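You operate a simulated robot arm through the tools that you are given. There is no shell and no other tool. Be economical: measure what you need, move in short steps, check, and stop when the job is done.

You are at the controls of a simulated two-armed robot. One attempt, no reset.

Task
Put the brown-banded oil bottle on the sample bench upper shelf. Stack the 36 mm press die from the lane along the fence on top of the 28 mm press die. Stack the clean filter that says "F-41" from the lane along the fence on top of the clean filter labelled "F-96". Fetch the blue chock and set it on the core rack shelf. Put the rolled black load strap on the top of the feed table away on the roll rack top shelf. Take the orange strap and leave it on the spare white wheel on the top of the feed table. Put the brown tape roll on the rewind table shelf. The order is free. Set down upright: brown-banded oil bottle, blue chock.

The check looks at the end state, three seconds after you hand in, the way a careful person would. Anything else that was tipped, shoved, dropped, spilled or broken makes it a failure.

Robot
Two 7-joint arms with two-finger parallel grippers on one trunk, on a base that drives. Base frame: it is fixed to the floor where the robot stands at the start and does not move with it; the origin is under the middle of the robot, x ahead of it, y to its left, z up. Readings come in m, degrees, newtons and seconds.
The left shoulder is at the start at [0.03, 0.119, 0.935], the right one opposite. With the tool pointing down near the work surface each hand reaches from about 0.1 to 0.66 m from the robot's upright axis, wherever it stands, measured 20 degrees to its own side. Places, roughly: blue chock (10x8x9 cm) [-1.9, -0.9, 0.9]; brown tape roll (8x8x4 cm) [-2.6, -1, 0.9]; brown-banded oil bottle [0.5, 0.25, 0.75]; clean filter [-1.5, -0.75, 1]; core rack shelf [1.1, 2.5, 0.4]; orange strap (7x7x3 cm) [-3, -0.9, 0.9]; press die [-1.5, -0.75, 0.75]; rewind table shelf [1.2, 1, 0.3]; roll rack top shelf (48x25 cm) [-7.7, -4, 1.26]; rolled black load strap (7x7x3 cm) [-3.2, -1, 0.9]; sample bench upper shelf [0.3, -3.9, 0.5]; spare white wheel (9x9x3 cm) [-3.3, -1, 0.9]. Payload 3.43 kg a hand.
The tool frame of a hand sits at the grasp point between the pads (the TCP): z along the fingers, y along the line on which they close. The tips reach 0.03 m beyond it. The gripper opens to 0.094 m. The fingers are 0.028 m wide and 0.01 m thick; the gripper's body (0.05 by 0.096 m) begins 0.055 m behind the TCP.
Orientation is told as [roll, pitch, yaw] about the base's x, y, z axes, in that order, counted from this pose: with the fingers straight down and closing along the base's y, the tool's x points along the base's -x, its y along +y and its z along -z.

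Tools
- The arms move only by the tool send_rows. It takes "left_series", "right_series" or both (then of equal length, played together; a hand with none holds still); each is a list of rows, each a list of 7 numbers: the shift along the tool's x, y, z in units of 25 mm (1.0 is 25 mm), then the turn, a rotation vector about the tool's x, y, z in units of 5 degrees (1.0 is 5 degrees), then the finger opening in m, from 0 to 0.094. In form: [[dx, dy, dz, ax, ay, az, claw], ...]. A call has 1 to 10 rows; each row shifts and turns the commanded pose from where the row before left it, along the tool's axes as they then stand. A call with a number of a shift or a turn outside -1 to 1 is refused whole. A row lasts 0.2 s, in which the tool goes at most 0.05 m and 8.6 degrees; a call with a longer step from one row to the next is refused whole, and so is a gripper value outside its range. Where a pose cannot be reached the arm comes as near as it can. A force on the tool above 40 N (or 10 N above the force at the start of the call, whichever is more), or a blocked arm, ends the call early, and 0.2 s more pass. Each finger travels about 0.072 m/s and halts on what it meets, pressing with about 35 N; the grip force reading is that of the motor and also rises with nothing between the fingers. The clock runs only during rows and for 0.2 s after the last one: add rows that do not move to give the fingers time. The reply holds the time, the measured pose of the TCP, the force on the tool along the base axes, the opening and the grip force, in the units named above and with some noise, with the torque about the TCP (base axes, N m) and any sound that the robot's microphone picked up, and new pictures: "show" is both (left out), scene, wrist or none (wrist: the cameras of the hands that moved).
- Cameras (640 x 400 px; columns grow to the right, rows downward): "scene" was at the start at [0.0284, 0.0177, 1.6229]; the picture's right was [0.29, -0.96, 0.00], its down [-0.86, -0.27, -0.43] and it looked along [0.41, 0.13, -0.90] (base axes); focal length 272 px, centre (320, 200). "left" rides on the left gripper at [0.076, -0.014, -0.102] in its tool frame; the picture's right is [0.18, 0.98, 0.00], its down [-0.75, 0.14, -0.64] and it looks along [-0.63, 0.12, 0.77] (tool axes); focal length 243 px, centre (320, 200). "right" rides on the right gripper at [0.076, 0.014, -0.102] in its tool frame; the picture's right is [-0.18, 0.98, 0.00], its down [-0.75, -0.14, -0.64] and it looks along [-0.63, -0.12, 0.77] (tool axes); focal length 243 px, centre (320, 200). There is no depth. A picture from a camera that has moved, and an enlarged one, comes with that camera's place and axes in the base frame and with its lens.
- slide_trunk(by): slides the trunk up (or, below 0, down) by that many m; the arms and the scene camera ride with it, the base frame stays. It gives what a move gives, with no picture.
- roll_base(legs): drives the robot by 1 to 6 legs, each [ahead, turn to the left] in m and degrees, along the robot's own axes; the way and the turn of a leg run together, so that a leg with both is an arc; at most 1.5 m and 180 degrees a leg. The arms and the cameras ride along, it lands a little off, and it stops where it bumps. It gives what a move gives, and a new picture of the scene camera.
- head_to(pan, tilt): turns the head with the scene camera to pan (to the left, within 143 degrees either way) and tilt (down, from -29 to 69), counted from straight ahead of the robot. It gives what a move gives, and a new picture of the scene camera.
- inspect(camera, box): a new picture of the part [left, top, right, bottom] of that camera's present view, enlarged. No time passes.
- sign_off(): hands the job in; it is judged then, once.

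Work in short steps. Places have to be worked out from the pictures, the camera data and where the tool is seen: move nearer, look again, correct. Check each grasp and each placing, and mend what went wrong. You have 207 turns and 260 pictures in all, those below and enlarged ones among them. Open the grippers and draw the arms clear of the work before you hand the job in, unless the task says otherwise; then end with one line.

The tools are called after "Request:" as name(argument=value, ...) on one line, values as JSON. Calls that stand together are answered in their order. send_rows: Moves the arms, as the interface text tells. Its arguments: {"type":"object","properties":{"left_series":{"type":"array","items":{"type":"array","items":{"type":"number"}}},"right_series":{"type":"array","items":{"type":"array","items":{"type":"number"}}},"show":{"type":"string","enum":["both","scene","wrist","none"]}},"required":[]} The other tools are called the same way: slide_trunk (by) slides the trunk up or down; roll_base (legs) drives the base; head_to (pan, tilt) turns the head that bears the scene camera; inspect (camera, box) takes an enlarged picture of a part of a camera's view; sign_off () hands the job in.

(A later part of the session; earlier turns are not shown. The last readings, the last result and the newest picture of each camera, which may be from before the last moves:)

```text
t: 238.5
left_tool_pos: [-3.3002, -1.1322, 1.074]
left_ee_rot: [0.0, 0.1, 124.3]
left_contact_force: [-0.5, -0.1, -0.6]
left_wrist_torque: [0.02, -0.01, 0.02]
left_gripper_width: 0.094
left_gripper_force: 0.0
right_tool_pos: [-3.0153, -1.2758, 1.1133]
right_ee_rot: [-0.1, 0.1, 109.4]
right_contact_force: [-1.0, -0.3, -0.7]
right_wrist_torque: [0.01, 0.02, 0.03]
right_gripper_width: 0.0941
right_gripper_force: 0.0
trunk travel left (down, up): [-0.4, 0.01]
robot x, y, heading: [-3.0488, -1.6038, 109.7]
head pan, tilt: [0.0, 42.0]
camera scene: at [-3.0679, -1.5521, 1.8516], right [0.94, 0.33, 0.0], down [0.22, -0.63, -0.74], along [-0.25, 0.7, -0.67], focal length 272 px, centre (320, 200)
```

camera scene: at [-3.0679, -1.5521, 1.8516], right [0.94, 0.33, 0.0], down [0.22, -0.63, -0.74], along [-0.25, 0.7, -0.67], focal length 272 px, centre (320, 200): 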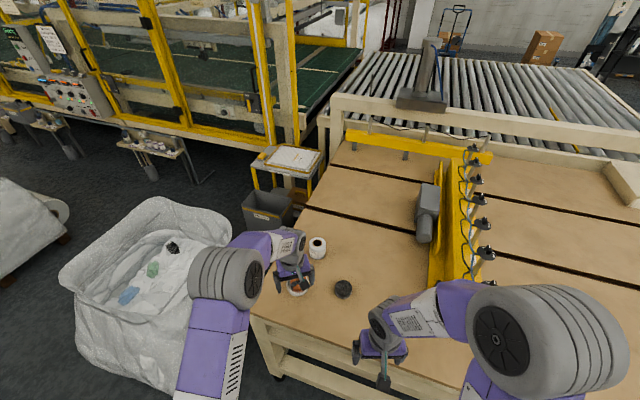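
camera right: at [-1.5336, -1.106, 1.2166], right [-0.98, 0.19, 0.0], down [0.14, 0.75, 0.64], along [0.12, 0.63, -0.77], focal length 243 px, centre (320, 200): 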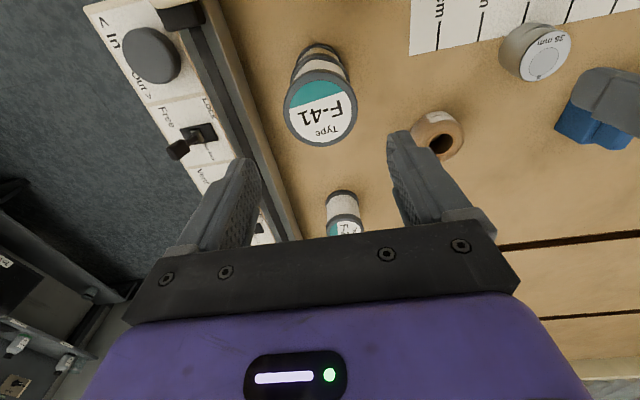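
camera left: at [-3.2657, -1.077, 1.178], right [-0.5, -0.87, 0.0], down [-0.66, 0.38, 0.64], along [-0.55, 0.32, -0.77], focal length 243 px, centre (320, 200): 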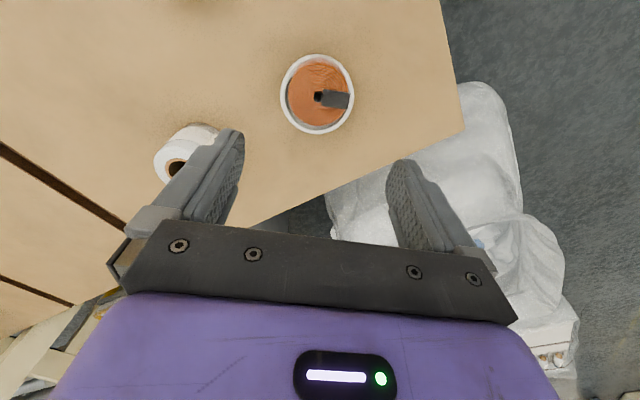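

The arm is free again. Now the right hand for the black strap: drive 5 cm closer and reach over it.

Request:
roll_base(legs=[[0.05, 0]])

Request:
send_rows(right_series=[[-1, 0.2, 0.4, 0, 0, 0, 0.094], [-1, 0.2, 0.4, 0, 0, 0, 0.094], [-1, 0.2, 0.4, 0, 0, 0, 0.094], [-1, 0.2, 0.4, 0, 0, 0, 0.094], [-1, 0.2, 0.4, 0, 0, 0, 0.094], [-1, 0.2, 0.4, 0, 0, 0, 0.094], [-1, 0.2, 0.4, 0, 0, 0, 0.094], [-1, 0.2, 0.4, 0, 0, 0, 0.094], [-1, 0.2, 0.4, 0, 0, 0, 0.094]], show="wrist")

```text
t: 239.4
left_tool_pos: [-3.3161, -1.0856, 1.0747]
left_ee_rot: [0.1, 0.1, 124.2]
left_contact_force: [-1.0, 0.0, -0.8]
left_wrist_torque: [-0.02, 0.0, -0.03]
left_gripper_width: 0.0941
left_gripper_force: 0.0
right_tool_pos: [-3.031, -1.2303, 1.1141]
right_ee_rot: [0.0, 0.0, 109.4]
right_contact_force: [-0.8, 1.0, 0.3]
right_wrist_torque: [0.0, 0.01, 0.01]
right_gripper_width: 0.0944
right_gripper_force: 0.0
trunk travel left (down, up): [-0.4, 0.01]
robot x, y, heading: [-3.0708, -1.5557, 109.2]
head pan, tilt: [0.0, 42.0]
camera scene: at [-3.0839, -1.5061, 1.8516], right [0.94, 0.33, 0.0], down [0.22, -0.63, -0.74], along [-0.25, 0.7, -0.67], focal length 272 px, centre (320, 200)
```

scene: 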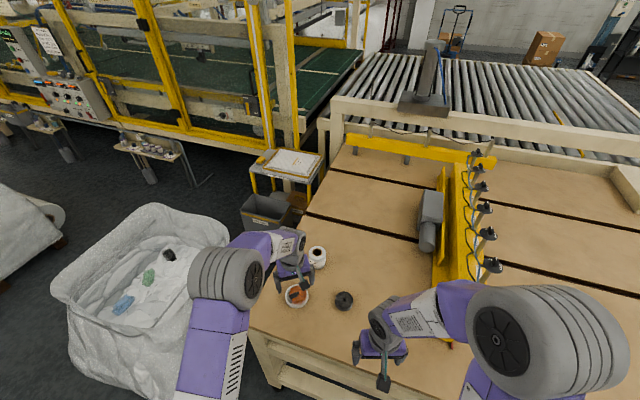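

```text
t: 241.4
left_tool_pos: [-3.316, -1.0863, 1.073]
left_ee_rot: [0.0, 0.2, 124.4]
left_contact_force: [-0.1, -0.8, 0.4]
left_wrist_torque: [-0.01, -0.01, -0.01]
left_gripper_width: 0.0939
left_gripper_force: 0.0
right_tool_pos: [-3.147, -1.0316, 1.0225]
right_ee_rot: [0.0, -0.1, 109.4]
right_contact_force: [0.3, -0.5, 0.1]
right_wrist_torque: [0.03, 0.0, 0.01]
right_gripper_width: 0.094
right_gripper_force: 0.1
trunk travel left (down, up): [-0.4, 0.01]
robot x, y, heading: [-3.0681, -1.5578, 109.2]
head pan, tilt: [0.0, 42.0]
camera right: at [-3.1366, -1.1078, 1.1257], right [-0.99, -0.15, 0.0], down [-0.12, 0.76, 0.64], along [-0.1, 0.63, -0.77], focal length 243 px, centre (320, 200)
```

right: 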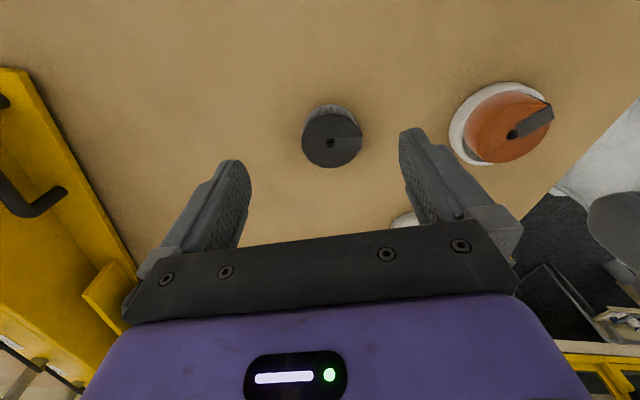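

Black strap at (−3.167, −0.993). Align and descend most of the way.

Request:
send_rows(right_series=[[-0.87, 0.12, 0.5, 0, 0, 0, 0.094], [-0.87, 0.12, 0.5, 0, 0, 0, 0.094], [0, 0, 1, 0, 0, 0, 0.094], [0, 0, 1, 0, 0, 0, 0.094], [0, 0, 1, 0, 0, 0, 0.094]], show="wrist")

```text
t: 242.6
left_tool_pos: [-3.3157, -1.0856, 1.0738]
left_ee_rot: [-0.1, 0.2, 124.4]
left_contact_force: [0.4, 0.0, -0.9]
left_wrist_torque: [0.01, -0.01, 0.04]
left_gripper_width: 0.0939
left_gripper_force: 0.1
right_tool_pos: [-3.1709, -0.995, 0.9241]
right_ee_rot: [0.1, 0.1, 109.4]
right_contact_force: [-0.6, 0.1, -0.5]
right_wrist_torque: [0.0, 0.0, 0.01]
right_gripper_width: 0.0938
right_gripper_force: 0.1
trunk travel left (down, up): [-0.4, 0.01]
robot x, y, heading: [-3.0685, -1.5582, 109.6]
head pan, tilt: [0.0, 42.0]
camera right: at [-3.1582, -1.07, 1.0265], right [-0.99, -0.15, 0.0], down [-0.12, 0.76, 0.64], along [-0.1, 0.63, -0.77], focal length 243 px, centre (320, 200)
```

right: 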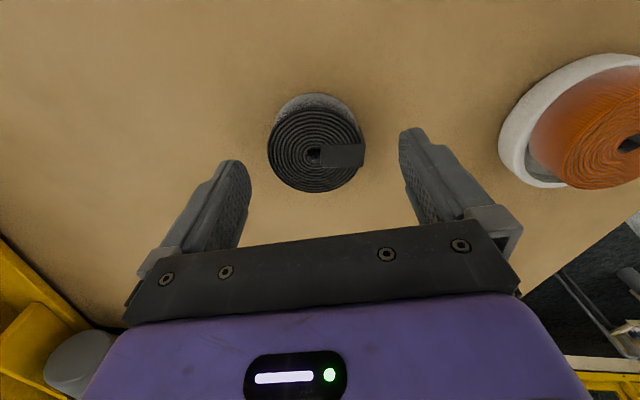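

Centred. Descend to z≈0.886 and close.

Request:
send_rows(right_series=[[0, 0, 0.75, 0, 0, 0, 0.094], [0, 0, 0.75, 0, 0, 0, 0.094], [0, 0, 0, 0, 0, 0, 0.05], [0, 0, 0, 0, 0, 0, 0.05], [0, 0, 0, 0, 0, 0, 0.05], [0, 0, 0, 0, 0, 0, 0.05]], show="wrist")

```text
t: 244.0
left_tool_pos: [-3.3148, -1.0855, 1.0734]
left_ee_rot: [0.0, 0.1, 124.3]
left_contact_force: [0.5, 0.4, -0.9]
left_wrist_torque: [-0.02, 0.03, 0.02]
left_gripper_width: 0.0937
left_gripper_force: 0.0
right_tool_pos: [-3.1691, -0.9944, 0.8857]
right_ee_rot: [0.1, -0.1, 109.4]
right_contact_force: [0.1, 1.2, -1.0]
right_wrist_torque: [0.03, -0.02, 0.04]
right_gripper_width: 0.0639
right_gripper_force: 34.7
trunk travel left (down, up): [-0.4, 0.01]
robot x, y, heading: [-3.066, -1.5534, 109.5]
head pan, tilt: [0.0, 42.0]
camera right: at [-3.1572, -1.0706, 0.9885], right [-0.99, -0.15, 0.0], down [-0.12, 0.76, 0.64], along [-0.1, 0.63, -0.77], focal length 243 px, centre (320, 200)
```

right: 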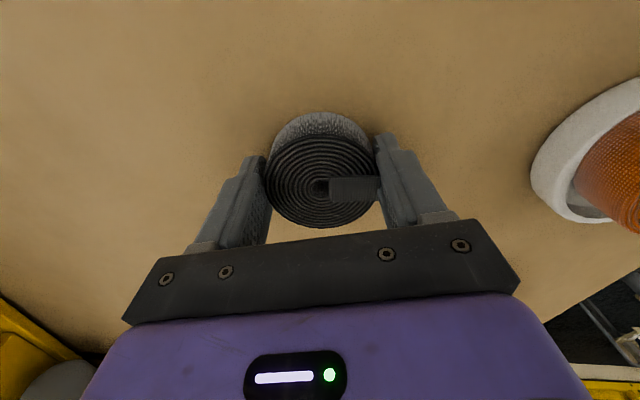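

Gripped. Lift, and pull the hand in.

Request:
send_rows(right_series=[[0, 0, -1, 0, 0, 0, 0.05], [0, 0, -1, 0, 0, 0, 0.05], [0, 0, -1, 0, 0, 0, 0.05], [0, 0, -1, 0, 0, 0, 0.05], [0, 0, -1, 0, 0, 0, 0.05], [0, 0, -1, 0, 0, 0, 0.05], [0, 0, -1, 0, 0, 0, 0.05], [1, 0, -1, 0, 0, 0, 0.05], [1, 0, -1, 0, 0, 0, 0.05], [1, 0, -1, 0, 0, 0, 0.05]], show="none")

Request:
roll_base(legs=[[-0.5, -20]])

Request:
head_to(pan=110, tilt=15)

```text
t: 246.2
left_tool_pos: [-3.3145, -1.0869, 1.0746]
left_ee_rot: [0.0, 0.1, 124.2]
left_contact_force: [-0.2, -0.6, -0.4]
left_wrist_torque: [0.02, 0.02, -0.04]
left_gripper_width: 0.0944
left_gripper_force: 0.1
right_tool_pos: [-3.1424, -1.0655, 1.1379]
right_ee_rot: [0.1, 0.0, 109.4]
right_contact_force: [-0.7, 0.1, -1.0]
right_wrist_torque: [-0.01, 0.03, -0.01]
right_gripper_width: 0.0638
right_gripper_force: 35.0
trunk travel left (down, up): [-0.4, 0.01]
robot x, y, heading: [-3.068, -1.5583, 109.3]
head pan, tilt: [0.0, 42.0]
```

```text
t: 249.2
left_tool_pos: [-3.0594, -1.5233, 1.0735]
left_ee_rot: [0.1, 0.1, 104.8]
left_contact_force: [-1.2, -0.4, -0.1]
left_wrist_torque: [0.04, 0.01, 0.01]
left_gripper_width: 0.0939
left_gripper_force: 0.1
right_tool_pos: [-2.8902, -1.5601, 1.1365]
right_ee_rot: [0.0, 0.0, 89.7]
right_contact_force: [0.6, 0.0, -0.1]
right_wrist_torque: [-0.01, -0.01, 0.04]
right_gripper_width: 0.0641
right_gripper_force: 35.1
trunk travel left (down, up): [-0.4, 0.01]
robot x, y, heading: [-2.9828, -2.0468, 89.4]
head pan, tilt: [0.0, 42.0]
camera scene: at [-2.9831, -1.9961, 1.8516], right [1.0, -0.01, 0.0], down [0.0, -0.67, -0.74], along [0.0, 0.74, -0.67], focal length 272 px, centre (320, 200)
```

scene: 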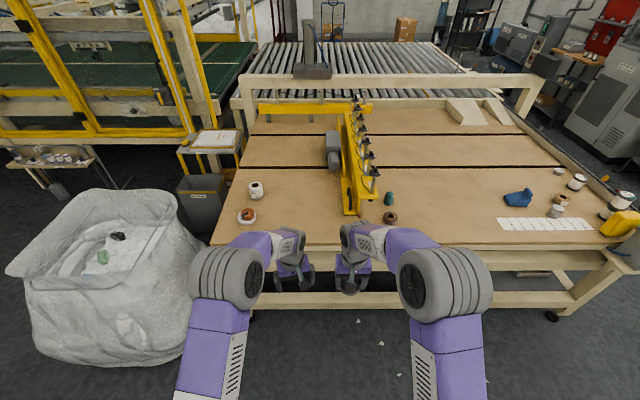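

```text
t: 251.1
left_tool_pos: [-3.0612, -1.5222, 1.0733]
left_ee_rot: [0.0, 0.1, 104.7]
left_contact_force: [0.5, -0.4, -0.1]
left_wrist_torque: [0.02, -0.01, 0.0]
left_gripper_width: 0.094
left_gripper_force: 0.1
right_tool_pos: [-2.8902, -1.5614, 1.1357]
right_ee_rot: [0.0, 0.0, 89.7]
right_contact_force: [-0.4, 0.7, -0.6]
right_wrist_torque: [-0.01, -0.02, -0.01]
right_gripper_width: 0.064
right_gripper_force: 35.4
trunk travel left (down, up): [-0.4, 0.01]
robot x, y, heading: [-2.9881, -2.0475, 89.5]
head pan, tilt: [110.0, 15.0]
camera scene: at [-3.0716, -2.1111, 1.8941], right [-0.34, 0.94, 0.0], down [0.24, 0.09, -0.97], along [-0.91, -0.33, -0.26], focal length 272 px, centre (320, 200)
```

scene: 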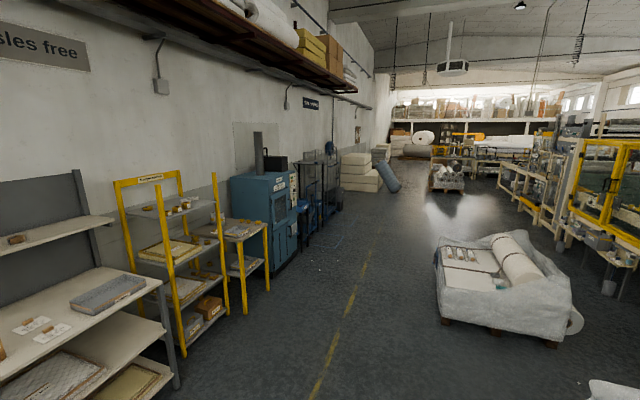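

The roll rack is by the wall further west. I drive along the lane to about (−6.5, −2.95) and look.

Request:
roll_base(legs=[[0, 105], [1.5, 0], [1.5, 0], [0.6, 0]])

Request:
head_to(pan=30, tilt=15)

Request:
inspect(camera="scene", box=[160, 80, 480, 280])

```text
t: 272.8
left_tool_pos: [-6.7939, -3.4745, 1.0735]
left_ee_rot: [0.0, 0.1, -145.1]
left_contact_force: [0.2, 0.3, 0.1]
left_wrist_torque: [0.01, -0.01, -0.03]
left_gripper_width: 0.0941
left_gripper_force: 0.0
right_tool_pos: [-6.8187, -3.3023, 1.1367]
right_ee_rot: [0.0, 0.0, -160.1]
right_contact_force: [0.1, 0.3, -0.6]
right_wrist_torque: [-0.02, -0.01, 0.0]
right_gripper_width: 0.064
right_gripper_force: 34.7
trunk travel left (down, up): [-0.4, 0.01]
robot x, y, heading: [-6.3277, -3.2215, -160.2]
head pan, tilt: [110.0, 15.0]
camera scene: at [-6.2396, -3.2832, 1.8941], right [-0.77, -0.64, 0.0], down [-0.17, 0.2, -0.97], along [0.62, -0.74, -0.26], focal length 272 px, centre (320, 200)
```

scene: 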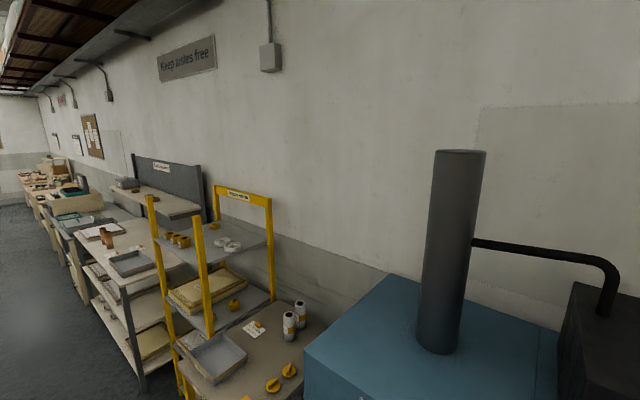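

```text
t: 274.3
left_tool_pos: [-6.7948, -3.4747, 1.0754]
left_ee_rot: [0.0, 0.1, -145.1]
left_contact_force: [-0.5, -0.2, 0.5]
left_wrist_torque: [0.01, 0.01, 0.0]
left_gripper_width: 0.0938
left_gripper_force: 0.0
right_tool_pos: [-6.8187, -3.301, 1.1371]
right_ee_rot: [0.0, 0.0, -160.1]
right_contact_force: [0.2, -0.8, -1.4]
right_wrist_torque: [0.0, -0.01, -0.01]
right_gripper_width: 0.064
right_gripper_force: 35.0
trunk travel left (down, up): [-0.4, 0.01]
robot x, y, heading: [-6.3286, -3.2268, -160.0]
head pan, tilt: [30.0, 15.0]
camera scene: at [-6.3596, -3.2829, 1.8941], right [-0.76, 0.64, 0.0], down [0.17, 0.2, -0.97], along [-0.62, -0.74, -0.26], focal length 272 px, centre (320, 200)
```

scene: 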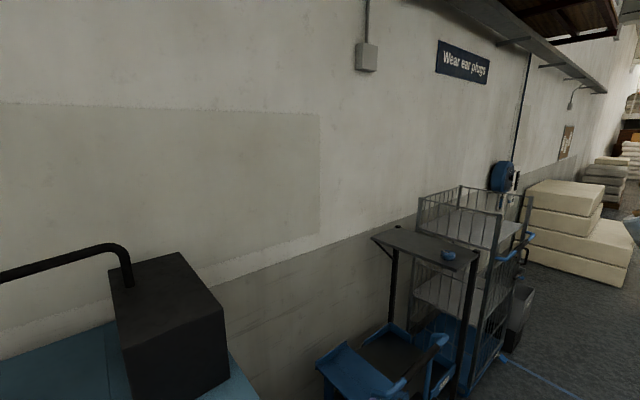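

```text
2.00 times, centred on (320, 180) of scene
camera zoom: at [-6.3596, -3.2829, 1.8941], right [-0.76, 0.64, 0.0], down [0.17, 0.2, -0.97], along [-0.62, -0.74, -0.26], focal length 545 px, centre (320, 240)
```

zoom: 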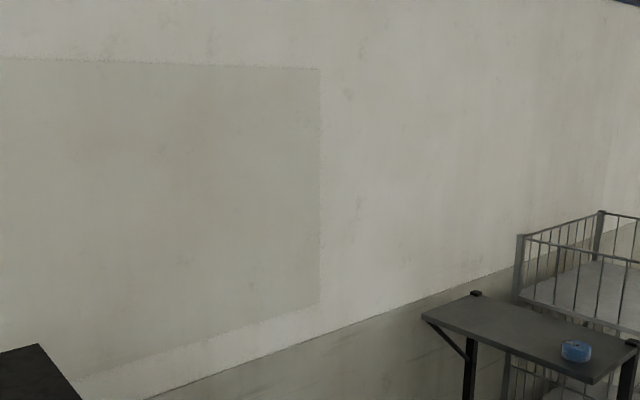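

The roll rack top shelf spans x≈−7.53…−7.85, y≈−3.75…−4.25 at z≈1.26, with a blue item at y≈−3.84; free space at y≈−4.0. I raise the right hand above shelf height first to check reach.

Request:
send_rows(right_series=[[0.2, 0, -1, 0, 0, 0, 0.05], [0.2, 0, -1, 0, 0, 0, 0.05], [0.2, 0, -1, 0, 0, 0, 0.05], [0.2, 0, -1, 0, 0, 0, 0.05], [0.2, 0, -1, 0, 0, 0, 0.05], [0.2, 0, -1, 0, 0, 0, 0.05], [0.2, 0, -1, 0, 0, 0, 0.05], [0.2, 0, -1, 0, 0, 0, 0.05], [0.2, 0, -1, 0, 0, 0, 0.05], [0.2, 0, -0.6, 0, 0, 0, 0.05]], left_series=[[1, 0, 0, 0, 0, 0, 0.094], [1, 0, 0, 0, 0, 0, 0.094], [1, 0, 0, 0, 0, 0, 0.094], [1, 0, 0, 0, 0, 0, 0.094], [1, 0, 0, 0, 0, 0, 0.094], [0, 0, 0, 0, 0, 0, 0.094], [0, 0, 0, 0, 0, 0, 0.094], [0, 0, 0, 0, 0, 0, 0.094], [0, 0, 0, 0, 0, 0, 0.094], [0, 0, 0, 0, 0, 0, 0.094]], show="none")

```text
t: 276.5
left_tool_pos: [-6.6919, -3.4051, 1.0738]
left_ee_rot: [0.0, 0.0, -145.2]
left_contact_force: [-0.1, -0.4, -0.7]
left_wrist_torque: [0.04, 0.02, -0.03]
left_gripper_width: 0.0938
left_gripper_force: 0.0
right_tool_pos: [-6.7689, -3.2857, 1.3767]
right_ee_rot: [0.0, 0.0, -160.1]
right_contact_force: [0.4, 0.2, -0.7]
right_wrist_torque: [0.01, 0.0, 0.02]
right_gripper_width: 0.0637
right_gripper_force: 34.8
trunk travel left (down, up): [-0.4, 0.01]
robot x, y, heading: [-6.3267, -3.2205, -160.5]
head pan, tilt: [30.0, 15.0]
```

Reach works out to ≈0.55 m at shelf height. I drive towards a spot NE of the rack, stopping short to check.

Request:
roll_base(legs=[[0, 10.3], [0.85, 0], [0, 15]])

Request:
head_to(pan=0, tilt=40)

```text
t: 279.5
left_tool_pos: [-6.9149, -3.6264, 1.072]
left_ee_rot: [0.1, 0.5, -133.3]
left_contact_force: [-0.5, -0.1, 0.0]
left_wrist_torque: [0.02, -0.03, -0.02]
left_gripper_width: 0.094
left_gripper_force: 0.1
right_tool_pos: [-7.0148, -3.527, 1.374]
right_ee_rot: [0.0, 0.4, -148.2]
right_contact_force: [-0.7, -0.9, -1.0]
right_wrist_torque: [0.0, -0.1, 0.04]
right_gripper_width: 0.064
right_gripper_force: 35.1
trunk travel left (down, up): [-0.4, 0.01]
robot x, y, heading: [-6.5911, -3.3643, -148.2]
head pan, tilt: [30.0, 15.0]
stopped in leg 2: the robot was blocked; the commanded pose is now the measured one
camera scene: at [-6.6181, -3.4396, 1.8936], right [-0.88, 0.47, 0.0], down [0.13, 0.23, -0.96], along [-0.45, -0.85, -0.26], focal length 272 px, centre (320, 200)
```

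scene: 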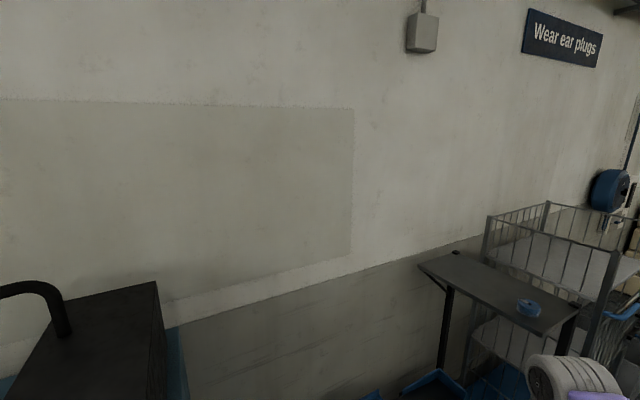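

```text
t: 280.5
left_tool_pos: [-6.9108, -3.6244, 1.0743]
left_ee_rot: [0.1, 0.1, -133.2]
left_contact_force: [-0.8, 0.2, 0.2]
left_wrist_torque: [0.02, 0.0, -0.02]
left_gripper_width: 0.0943
left_gripper_force: 0.1
right_tool_pos: [-7.0093, -3.523, 1.375]
right_ee_rot: [0.0, 0.1, -148.3]
right_contact_force: [-0.2, 0.2, -0.6]
right_wrist_torque: [0.02, -0.01, 0.0]
right_gripper_width: 0.0641
right_gripper_force: 35.2
trunk travel left (down, up): [-0.4, 0.01]
robot x, y, heading: [-6.5909, -3.3684, -148.1]
head pan, tilt: [0.0, 40.0]
camera scene: at [-6.6382, -3.3979, 1.8545], right [-0.53, 0.85, 0.0], down [0.55, 0.34, -0.77], along [-0.65, -0.41, -0.64], focal length 272 px, centre (320, 200)
```

scene: 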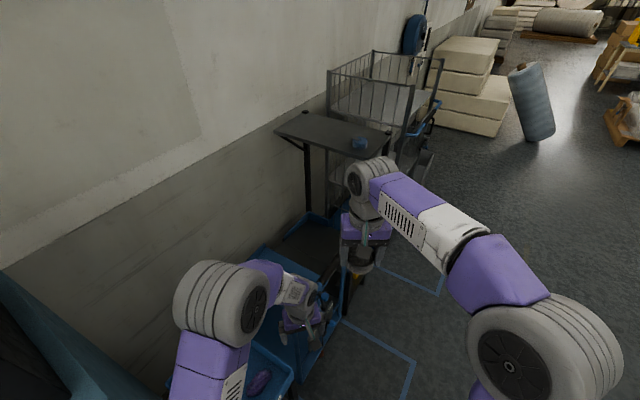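

The base was blocked. I look down to see what's in the way.

Request:
head_to(pan=25, tilt=60)

Request:
head_to(pan=-25, tilt=60)

```text
t: 281.4
left_tool_pos: [-6.9089, -3.6242, 1.0739]
left_ee_rot: [0.1, 0.0, -133.3]
left_contact_force: [0.1, 0.0, 0.4]
left_wrist_torque: [0.0, 0.0, -0.01]
left_gripper_width: 0.094
left_gripper_force: 0.1
right_tool_pos: [-7.0092, -3.5226, 1.3764]
right_ee_rot: [0.0, 0.0, -148.1]
right_contact_force: [-0.4, 0.5, 0.1]
right_wrist_torque: [0.01, -0.02, 0.04]
right_gripper_width: 0.064
right_gripper_force: 34.5
trunk travel left (down, up): [-0.4, 0.01]
robot x, y, heading: [-6.5901, -3.3674, -148.1]
head pan, tilt: [25.0, 60.0]
camera scene: at [-6.6015, -3.4078, 1.8278], right [-0.84, 0.55, 0.0], down [0.47, 0.72, -0.5], along [-0.27, -0.42, -0.87], focal length 272 px, centre (320, 200)
```

scene: 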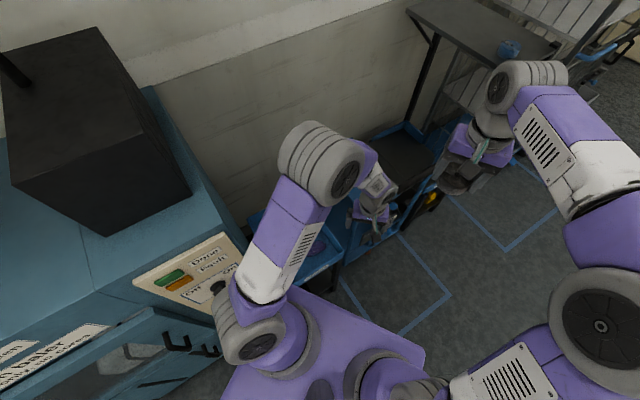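

```text
t: 282.6
left_tool_pos: [-6.9096, -3.6242, 1.0739]
left_ee_rot: [0.0, 0.1, -133.2]
left_contact_force: [-0.1, -0.4, -0.5]
left_wrist_torque: [0.02, -0.02, -0.02]
left_gripper_width: 0.0939
left_gripper_force: 0.1
right_tool_pos: [-7.0086, -3.5232, 1.3759]
right_ee_rot: [0.1, 0.0, -148.2]
right_contact_force: [0.7, -0.3, -0.2]
right_wrist_torque: [-0.02, -0.02, -0.01]
right_gripper_width: 0.0638
right_gripper_force: 35.7
trunk travel left (down, up): [-0.4, 0.01]
robot x, y, heading: [-6.5882, -3.3695, -148.2]
head pan, tilt: [-25.0, 60.0]
camera scene: at [-6.6313, -3.3603, 1.8278], right [-0.12, 0.99, 0.0], down [0.86, 0.1, -0.5], along [-0.5, -0.06, -0.87], focal length 272 px, centre (320, 200)
```

scene: 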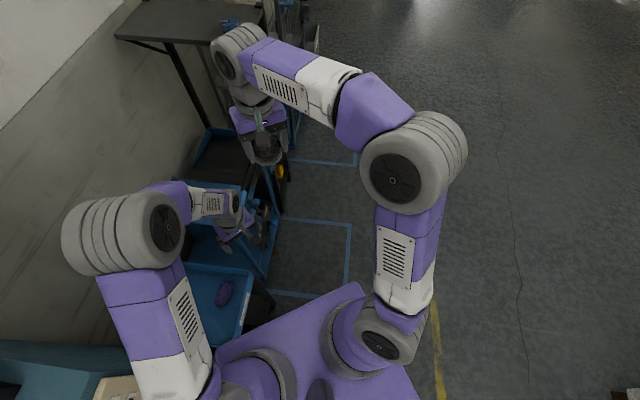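

The base touched the blue machine's front. I back off, tuck the left hand, and approach the roll rack from the north instead: target spot (−7.775, −3.83) beside the blue item.

Request:
roll_base(legs=[[-0.4, 0], [0, -32]])

Request:
send_rows(left_series=[[0.6, 0.9, 0, 0, 0, 0, 0.094], [0.6, 0.9, 0, 0, 0, 0, 0.094], [0.6, 0.9, 0, 0, 0, 0, 0.094], [0.6, 0.9, 0, 0, 0, 0, 0.094], [0.6, 0.9, 0, 0, 0, 0, 0.094], [0.6, 0.9, 0, 0, 0, 0, 0.094], [0.6, 0.9, 0, 0, 0, 0, 0.094]], show="none")

```text
t: 286.6
left_tool_pos: [-6.6567, -3.2053, 1.074]
left_ee_rot: [-0.1, 0.0, -165.2]
left_contact_force: [-0.7, 0.2, -0.2]
left_wrist_torque: [0.03, 0.02, 0.0]
left_gripper_width: 0.0939
left_gripper_force: 0.2
right_tool_pos: [-6.6879, -3.0664, 1.3765]
right_ee_rot: [-0.1, 0.1, 180.0]
right_contact_force: [-0.2, 0.6, -1.0]
right_wrist_torque: [-0.01, 0.0, -0.03]
right_gripper_width: 0.0641
right_gripper_force: 35.3
trunk travel left (down, up): [-0.4, 0.01]
robot x, y, heading: [-6.2513, -3.1569, 180.0]
head pan, tilt: [-25.0, 60.0]
camera scene: at [-6.2806, -3.1282, 1.8278], right [0.42, 0.91, 0.0], down [0.78, -0.37, -0.5], along [-0.45, 0.21, -0.87], focal length 272 px, centre (320, 200)
```

scene: 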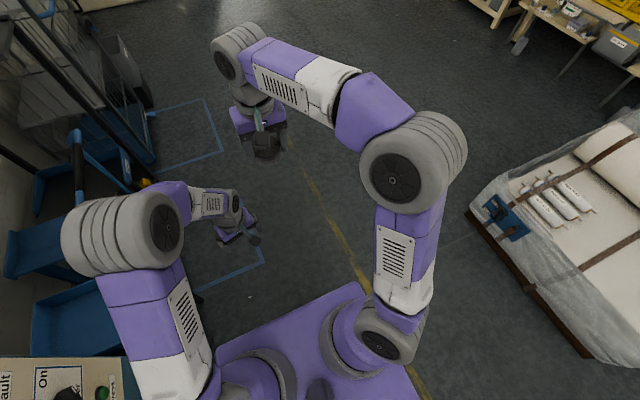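

```text
t: 288.2
left_tool_pos: [-6.5253, -3.3301, 1.0721]
left_ee_rot: [0.0, 0.1, -165.2]
left_contact_force: [0.4, -0.7, -0.4]
left_wrist_torque: [0.0, 0.03, 0.04]
left_gripper_width: 0.0941
left_gripper_force: 0.1
left hand out of reach, approached as far as the arm can: row 7
right_tool_pos: [-6.6873, -3.068, 1.3755]
right_ee_rot: [0.0, 0.0, 179.9]
right_contact_force: [-0.5, 0.1, -0.4]
right_wrist_torque: [0.04, 0.01, -0.03]
right_gripper_width: 0.064
right_gripper_force: 35.1
trunk travel left (down, up): [-0.4, 0.01]
robot x, y, heading: [-6.2496, -3.1573, 180.0]
head pan, tilt: [-25.0, 60.0]
```

Now drive west 1.43 m and turn to face the rack.

Request:
roll_base(legs=[[1.43, 0], [0, 90]])

Request:
head_to(pan=0, tilt=45)

```text
t: 299.0
left_tool_pos: [-7.511, -3.4359, 1.0724]
left_ee_rot: [-0.1, 0.2, -78.0]
left_contact_force: [-0.5, 0.4, 0.4]
left_wrist_torque: [-0.02, 0.01, -0.02]
left_gripper_width: 0.0942
left_gripper_force: 0.0
right_tool_pos: [-7.7811, -3.5837, 1.3766]
right_ee_rot: [0.0, 0.0, -92.9]
right_contact_force: [0.4, -0.1, -0.7]
right_wrist_torque: [0.01, -0.01, 0.01]
right_gripper_width: 0.064
right_gripper_force: 34.9
trunk travel left (down, up): [-0.4, 0.01]
robot x, y, heading: [-7.6691, -3.1499, -92.7]
head pan, tilt: [-25.0, 60.0]
camera scene: at [-7.7007, -3.1806, 1.8278], right [-0.88, 0.47, 0.0], down [0.4, 0.77, -0.5], along [-0.23, -0.44, -0.87], focal length 272 px, centre (320, 200)
```

scene: 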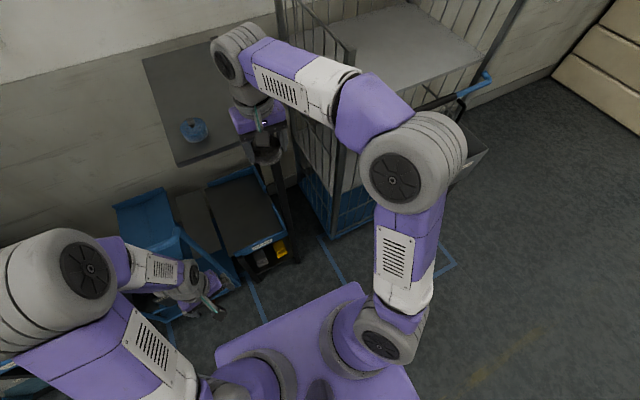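

```text
t: 299.9
left_tool_pos: [-7.5113, -3.4351, 1.0719]
left_ee_rot: [0.1, 0.1, -78.0]
left_contact_force: [0.6, -0.2, 0.0]
left_wrist_torque: [0.03, 0.01, 0.01]
left_gripper_width: 0.094
left_gripper_force: 0.1
right_tool_pos: [-7.7823, -3.5827, 1.3762]
right_ee_rot: [-0.1, 0.0, -92.9]
right_contact_force: [-0.3, -0.3, -0.1]
right_wrist_torque: [-0.05, 0.01, -0.01]
right_gripper_width: 0.064
right_gripper_force: 35.1
trunk travel left (down, up): [-0.4, 0.01]
robot x, y, heading: [-7.6679, -3.1505, -92.9]
head pan, tilt: [0.0, 45.0]
camera scene: at [-7.6739, -3.2029, 1.8472], right [-1.0, 0.05, 0.0], down [0.04, 0.71, -0.71], along [-0.04, -0.71, -0.71], focal length 272 px, centre (320, 200)
```

scene: 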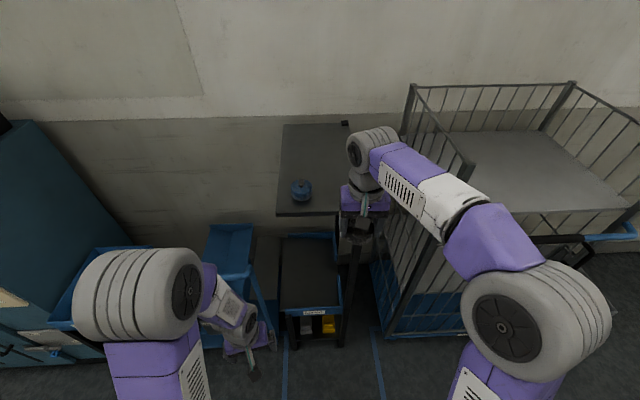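

Clear view: shelf spans x −7.58…−7.855, y −3.745…−4.25; blue item at (−7.654, −3.816). I'll place the strap at about (−7.775, −3.845). Drive 0.16 m ahead.

Request:
roll_base(legs=[[0.16, 2]])

Request:
inspect(camera="right", box=[0, 0, 640, 400])

```text
t: 301.3
left_tool_pos: [-7.507, -3.588, 1.0735]
left_ee_rot: [0.0, 0.3, -76.1]
left_contact_force: [-0.4, 0.2, 0.0]
left_wrist_torque: [-0.02, -0.02, 0.02]
left_gripper_width: 0.0941
left_gripper_force: 0.0
right_tool_pos: [-7.7731, -3.7448, 1.3761]
right_ee_rot: [0.0, 0.0, -91.1]
right_contact_force: [0.6, 0.0, -1.3]
right_wrist_torque: [-0.03, -0.05, 0.0]
right_gripper_width: 0.0641
right_gripper_force: 34.6
trunk travel left (down, up): [-0.4, 0.01]
robot x, y, heading: [-7.6742, -3.3084, -91.1]
head pan, tilt: [0.0, 45.0]
camera scene: at [-7.6773, -3.3607, 1.8473], right [-1.0, 0.02, 0.0], down [0.01, 0.71, -0.71], along [-0.01, -0.71, -0.71], focal length 272 px, centre (320, 200)
```

scene: 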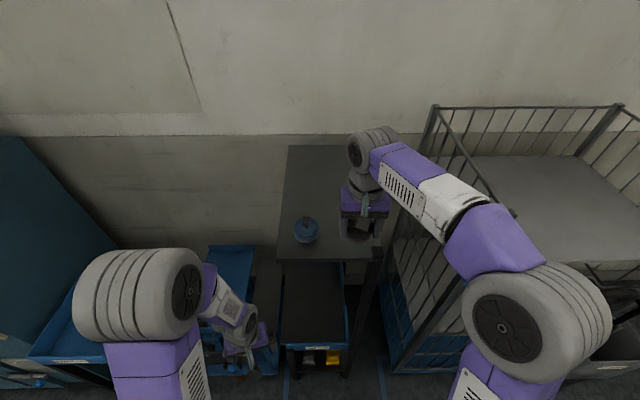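

```text
1.00 times, centred on (320, 200) of right (not enlarged: the box is as wide or as high as the picture)
camera zoom: at [-7.7576, -3.669, 1.4787], right [0.98, -0.2, 0.0], down [-0.15, -0.75, 0.64], along [-0.13, -0.63, -0.77], focal length 243 px, centre (320, 200)
```

zoom: 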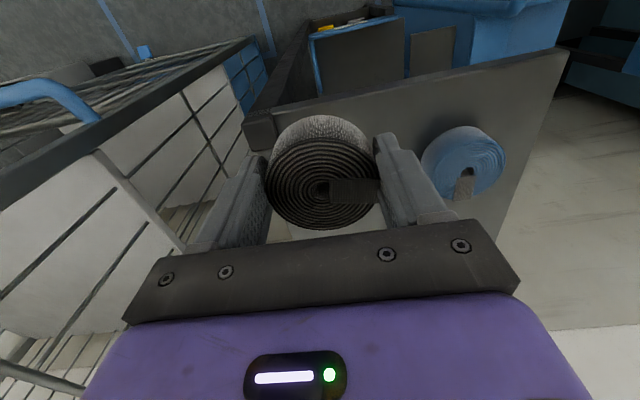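

The shelf corner and blue roll positions agree; x=−7.773 is mid-gap. Extend 10 cm and lower partway.

Request:
send_rows(right_series=[[-0.8, 0, 0.3, 0, 0, 0, 0.05], [-0.8, 0, 0.3, 0, 0, 0, 0.05], [-0.8, 0, 0.3, 0, 0, 0, 0.05], [-0.8, 0, 0.3, 0, 0, 0, 0.05], [-0.8, 0, 0.3, 0, 0, 0, 0.05]], show="both")

```text
t: 302.5
left_tool_pos: [-7.5059, -3.59, 1.0726]
left_ee_rot: [-0.1, 0.3, -76.0]
left_contact_force: [-0.3, 0.1, -0.2]
left_wrist_torque: [0.0, 0.01, 0.0]
left_gripper_width: 0.0939
left_gripper_force: 0.0
right_tool_pos: [-7.7743, -3.8459, 1.3379]
right_ee_rot: [0.0, -0.1, -91.0]
right_contact_force: [-0.2, 0.6, 0.3]
right_wrist_torque: [0.0, 0.03, -0.02]
right_gripper_width: 0.0638
right_gripper_force: 34.7
trunk travel left (down, up): [-0.4, 0.01]
robot x, y, heading: [-7.6748, -3.3123, -91.1]
head pan, tilt: [0.0, 45.0]
camera scene: at [-7.677, -3.3629, 1.8472], right [-1.0, 0.02, 0.0], down [0.01, 0.71, -0.71], along [-0.01, -0.71, -0.71], focal length 272 px, centre (320, 200)
camera right: at [-7.7598, -3.7708, 1.4416], right [0.98, -0.2, 0.0], down [-0.15, -0.75, 0.64], along [-0.13, -0.63, -0.77], focal length 243 px, centre (320, 200)
```

scene: 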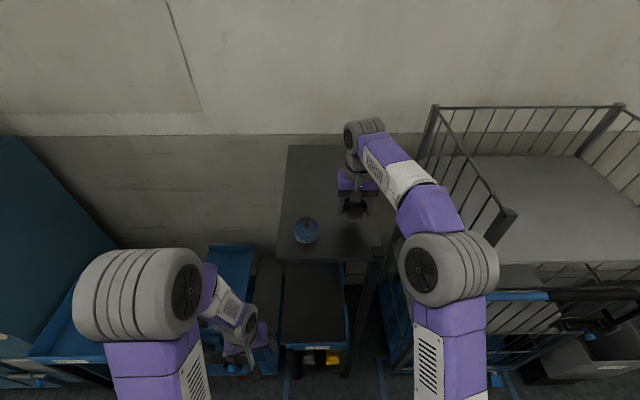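
right: 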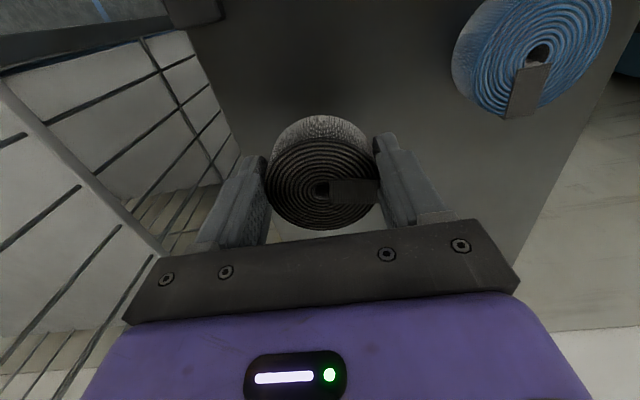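

Over the free spot. Lower towards the shelf.

Request:
send_rows(right_series=[[0, 0, 0.6, 0, 0, 0, 0.05], [0, 0, 0.5, 0, 0, 0, 0.05], [0, 0, 0.2, 0, 0, 0, 0.05], [0, 0, 0.16, 0, 0, 0, 0.05], [0, 0, 0, 0, 0, 0, 0.05]], show="none")

```text
t: 303.7
left_tool_pos: [-7.5069, -3.5881, 1.0727]
left_ee_rot: [0.0, 0.1, -76.0]
left_contact_force: [0.2, 0.0, -0.8]
left_wrist_torque: [-0.02, 0.0, 0.01]
left_gripper_width: 0.094
left_gripper_force: 0.0
right_tool_pos: [-7.7755, -3.8461, 1.3031]
right_ee_rot: [0.2, 0.0, -91.0]
right_contact_force: [0.2, -0.9, -0.4]
right_wrist_torque: [0.06, 0.0, 0.01]
right_gripper_width: 0.0643
right_gripper_force: 35.0
trunk travel left (down, up): [-0.4, 0.01]
robot x, y, heading: [-7.6748, -3.3102, -91.0]
head pan, tilt: [0.0, 45.0]
```

Request:
send_rows(right_series=[[0, 0, 0.14, 0, 0, 0, 0.05], [0, 0, 0.14, 0, 0, 0, 0.05], [0, 0, 0, 0, 0, 0, 0.05]], show="none")

```text
t: 304.5
left_tool_pos: [-7.507, -3.5876, 1.0725]
left_ee_rot: [-0.1, 0.2, -76.2]
left_contact_force: [0.0, 0.0, -0.3]
left_wrist_torque: [-0.02, -0.02, -0.03]
left_gripper_width: 0.0941
left_gripper_force: 0.0
right_tool_pos: [-7.7741, -3.8445, 1.2967]
right_ee_rot: [0.0, 0.0, -91.0]
right_contact_force: [-0.4, 0.2, 3.3]
right_wrist_torque: [-0.04, 0.08, 0.01]
right_gripper_width: 0.0641
right_gripper_force: 35.0
trunk travel left (down, up): [-0.4, 0.01]
robot x, y, heading: [-7.6743, -3.3089, -90.9]
head pan, tilt: [0.0, 45.0]
```

Light contact at z=1.297. One more millimetre, then open to 0.085 and lift.

Request:
send_rows(right_series=[[0, 0, 0.04, 0, 0, 0, 0.05], [0, 0, 0, 0, 0, 0, 0.085], [0, 0, 0, 0, 0, 0, 0.085], [0, 0, 0, 0, 0, 0, 0.085], [0, 0, -0.5, 0, 0, 0, 0.085], [0.2, 0, -1, 0, 0, 0, 0.085], [0.3, 0, -1, 0, 0, 0, 0.085], [1, 0, -0.5, 0, 0, 0, 0.085], [1, 0, 0, 0, 0, 0, 0.085], [1, 0, 0, 0, 0, 0, 0.085]], show="both")

```text
t: 306.7
left_tool_pos: [-7.5066, -3.5871, 1.073]
left_ee_rot: [-0.1, 0.2, -76.2]
left_contact_force: [-0.4, 0.9, 0.1]
left_wrist_torque: [0.02, -0.02, 0.0]
left_gripper_width: 0.0941
left_gripper_force: 0.0
right_tool_pos: [-7.7727, -3.7566, 1.3703]
right_ee_rot: [0.0, 0.0, -91.0]
right_contact_force: [-0.4, -0.1, 0.3]
right_wrist_torque: [0.01, -0.02, 0.05]
right_gripper_width: 0.0852
right_gripper_force: 0.1
trunk travel left (down, up): [-0.4, 0.01]
robot x, y, heading: [-7.6789, -3.3101, -91.3]
head pan, tilt: [0.0, 45.0]
camera scene: at [-7.6775, -3.3599, 1.8473], right [-1.0, 0.02, 0.0], down [0.01, 0.71, -0.71], along [-0.01, -0.71, -0.71], focal length 272 px, centre (320, 200)
camera right: at [-7.7575, -3.6809, 1.4722], right [0.98, -0.2, 0.0], down [-0.15, -0.75, 0.64], along [-0.13, -0.63, -0.77], focal length 243 px, centre (320, 200)
```

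scene: 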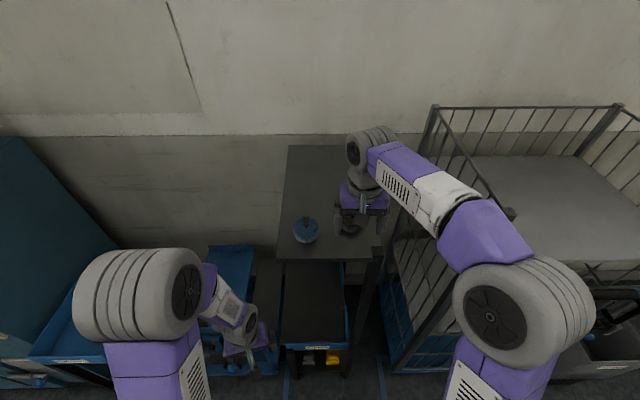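
right: 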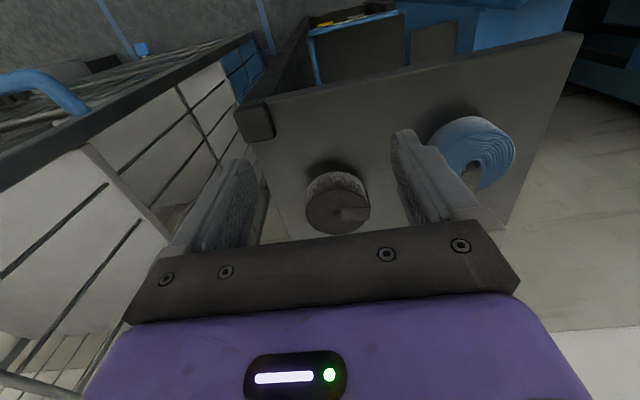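

Black strap is placed. I back out and head back east to the feed table.

Request:
roll_base(legs=[[-0.45, 0], [0, 97], [1.5, 0], [1.5, 0]])

Request:
send_rows(right_series=[[0, 0, 1, 0, 0, 0, 0.094], [0, 0, 1, 0, 0, 0, 0.094], [0, 0, 1, 0, 0, 0, 0.094], [0, 0, 1, 0, 0, 0, 0.094], [0, 0, 1, 0, 0, 0, 0.094], [0, 0, 1, 0, 0, 0, 0.094], [0, 0, 1, 0, 0, 0, 0.094], [0, 0, 1, 0, 0, 0, 0.094], [0, 0, 1, 0, 0, 0, 0.094], [0, 0, 1, 0, 0, 0, 0.094]], left_series=[[0, 0, 0, 0, 0, 1, 0.094], [0, 0, 0, 0, 0, 1, 0.094], [0, 0, 0, 0, 0, 1, 0.094], [0, 0, 0, 0, 0, 0, 0.094], [0, 0, 0, 0, 0, 0, 0.094], [0, 0, 0, 0, 0, 0, 0.094], [0, 0, 0, 0, 0, 0, 0.094], [0, 0, 0, 0, 0, 0, 0.094], [0, 0, 0, 0, 0, 0, 0.094], [0, 0, 0, 0, 0, 0, 0.094]], show="none")

```text
t: 327.8
left_tool_pos: [-4.3826, -2.3637, 1.073]
left_ee_rot: [0.0, 0.2, 20.6]
left_contact_force: [0.4, 1.0, -0.3]
left_wrist_torque: [0.01, 0.01, 0.02]
left_gripper_width: 0.0939
left_gripper_force: 0.0
right_tool_pos: [-4.1829, -2.6085, 1.3686]
right_ee_rot: [0.1, -0.1, 5.8]
right_contact_force: [0.4, 0.2, -0.6]
right_wrist_torque: [0.03, -0.02, -0.03]
right_gripper_width: 0.0847
right_gripper_force: 0.0
trunk travel left (down, up): [-0.4, 0.01]
robot x, y, heading: [-4.642, -2.5661, 6.0]
head pan, tilt: [0.0, 45.0]
camera scene: at [-4.5892, -2.5599, 1.8473], right [0.1, -0.99, 0.0], down [-0.7, -0.07, -0.71], along [0.7, 0.07, -0.71], focal length 272 px, centre (320, 200)
```

scene: 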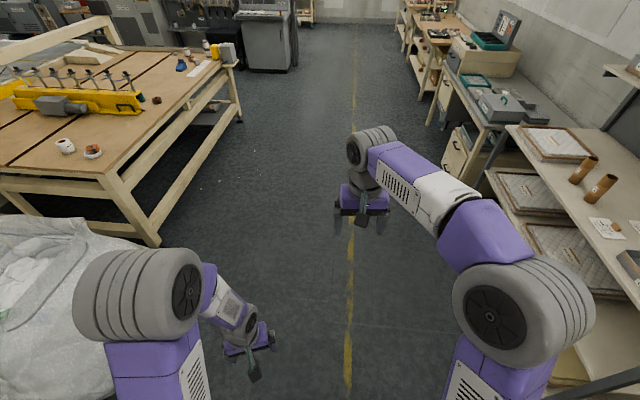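

```text
t: 330.0
left_tool_pos: [-4.3819, -2.3636, 1.0715]
left_ee_rot: [0.0, 0.2, 5.7]
left_contact_force: [0.4, 0.3, 0.2]
left_wrist_torque: [0.0, -0.01, 0.0]
left_gripper_width: 0.094
left_gripper_force: 0.0
right_tool_pos: [-4.1822, -2.6072, 1.1188]
right_ee_rot: [0.1, 0.1, 5.8]
right_contact_force: [0.4, -0.9, 0.2]
right_wrist_torque: [0.0, 0.01, -0.01]
right_gripper_width: 0.094
right_gripper_force: 0.0
trunk travel left (down, up): [-0.4, 0.01]
robot x, y, heading: [-4.6427, -2.5633, 5.6]
head pan, tilt: [0.0, 45.0]
```

Continue to the tape roll: drive to about (−2.49, −2.2) and face the table.

Request:
roll_base(legs=[[0, 4], [1.5, 0], [0.66, 0], [0, 79]])

Request:
head_to(pan=0, tilt=42)

Request:
inspect(camera="scene", box=[220, 120, 380, 220])

```text
t: 344.5
left_tool_pos: [-2.6779, -1.9477, 1.0732]
left_ee_rot: [-0.1, 0.2, 87.8]
left_contact_force: [0.4, -0.7, 0.6]
left_wrist_torque: [0.02, -0.03, 0.0]
left_gripper_width: 0.0941
left_gripper_force: 0.1
right_tool_pos: [-2.4108, -1.7825, 1.1195]
right_ee_rot: [0.0, 0.0, 87.8]
right_contact_force: [0.6, 0.8, 0.3]
right_wrist_torque: [0.0, 0.04, 0.05]
right_gripper_width: 0.094
right_gripper_force: 0.1
trunk travel left (down, up): [-0.4, 0.01]
robot x, y, heading: [-2.5128, -2.231, 87.8]
head pan, tilt: [0.0, 45.0]
camera scene: at [-2.5132, -2.1785, 1.8473], right [1.0, -0.04, 0.0], down [-0.03, -0.71, -0.71], along [0.03, 0.71, -0.71], focal length 272 px, centre (320, 200)
```

scene: 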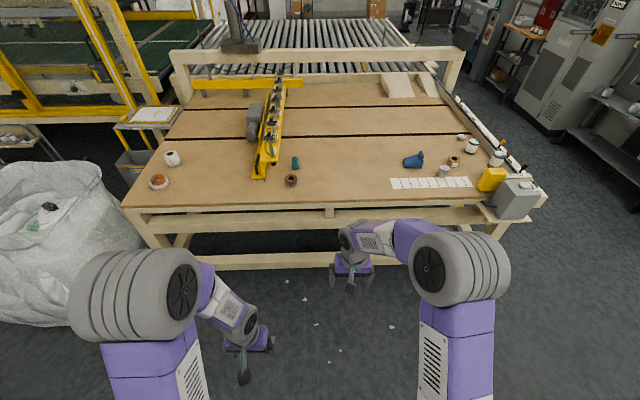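

```text
t: 345.1
left_tool_pos: [-2.6773, -1.9465, 1.0739]
left_ee_rot: [0.0, 0.1, 87.7]
left_contact_force: [-0.5, -0.6, -0.7]
left_wrist_torque: [0.04, 0.03, -0.01]
left_gripper_width: 0.0941
left_gripper_force: 0.0
right_tool_pos: [-2.4093, -1.7832, 1.1204]
right_ee_rot: [0.0, 0.0, 87.7]
right_contact_force: [0.3, 0.1, -0.7]
right_wrist_torque: [-0.01, 0.03, -0.01]
right_gripper_width: 0.0937
right_gripper_force: 0.0
trunk travel left (down, up): [-0.4, 0.01]
robot x, y, heading: [-2.5126, -2.2285, 87.8]
head pan, tilt: [0.0, 42.0]
camera scene: at [-2.5131, -2.1763, 1.8516], right [1.0, -0.04, 0.0], down [-0.03, -0.67, -0.74], along [0.03, 0.74, -0.67], focal length 272 px, centre (320, 200)
```

scene: 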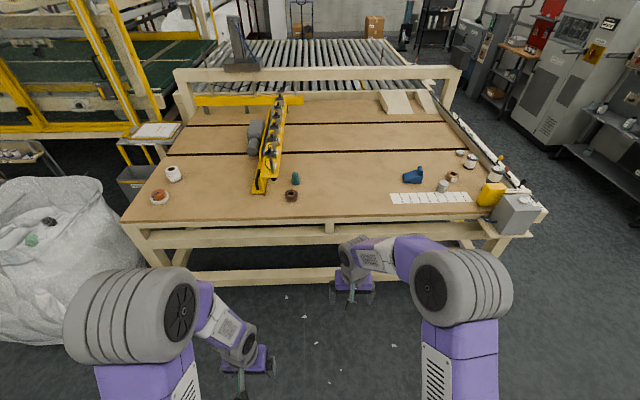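

```text
4.00 times, centred on (300, 170) of scene
camera zoom: at [-2.5131, -2.1763, 1.8516], right [1.0, -0.04, 0.0], down [-0.03, -0.67, -0.74], along [0.03, 0.74, -0.67], focal length 1090 px, centre (400, 320)
```

zoom: 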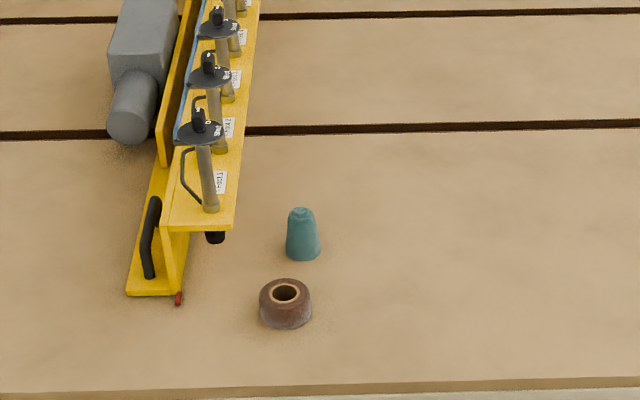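

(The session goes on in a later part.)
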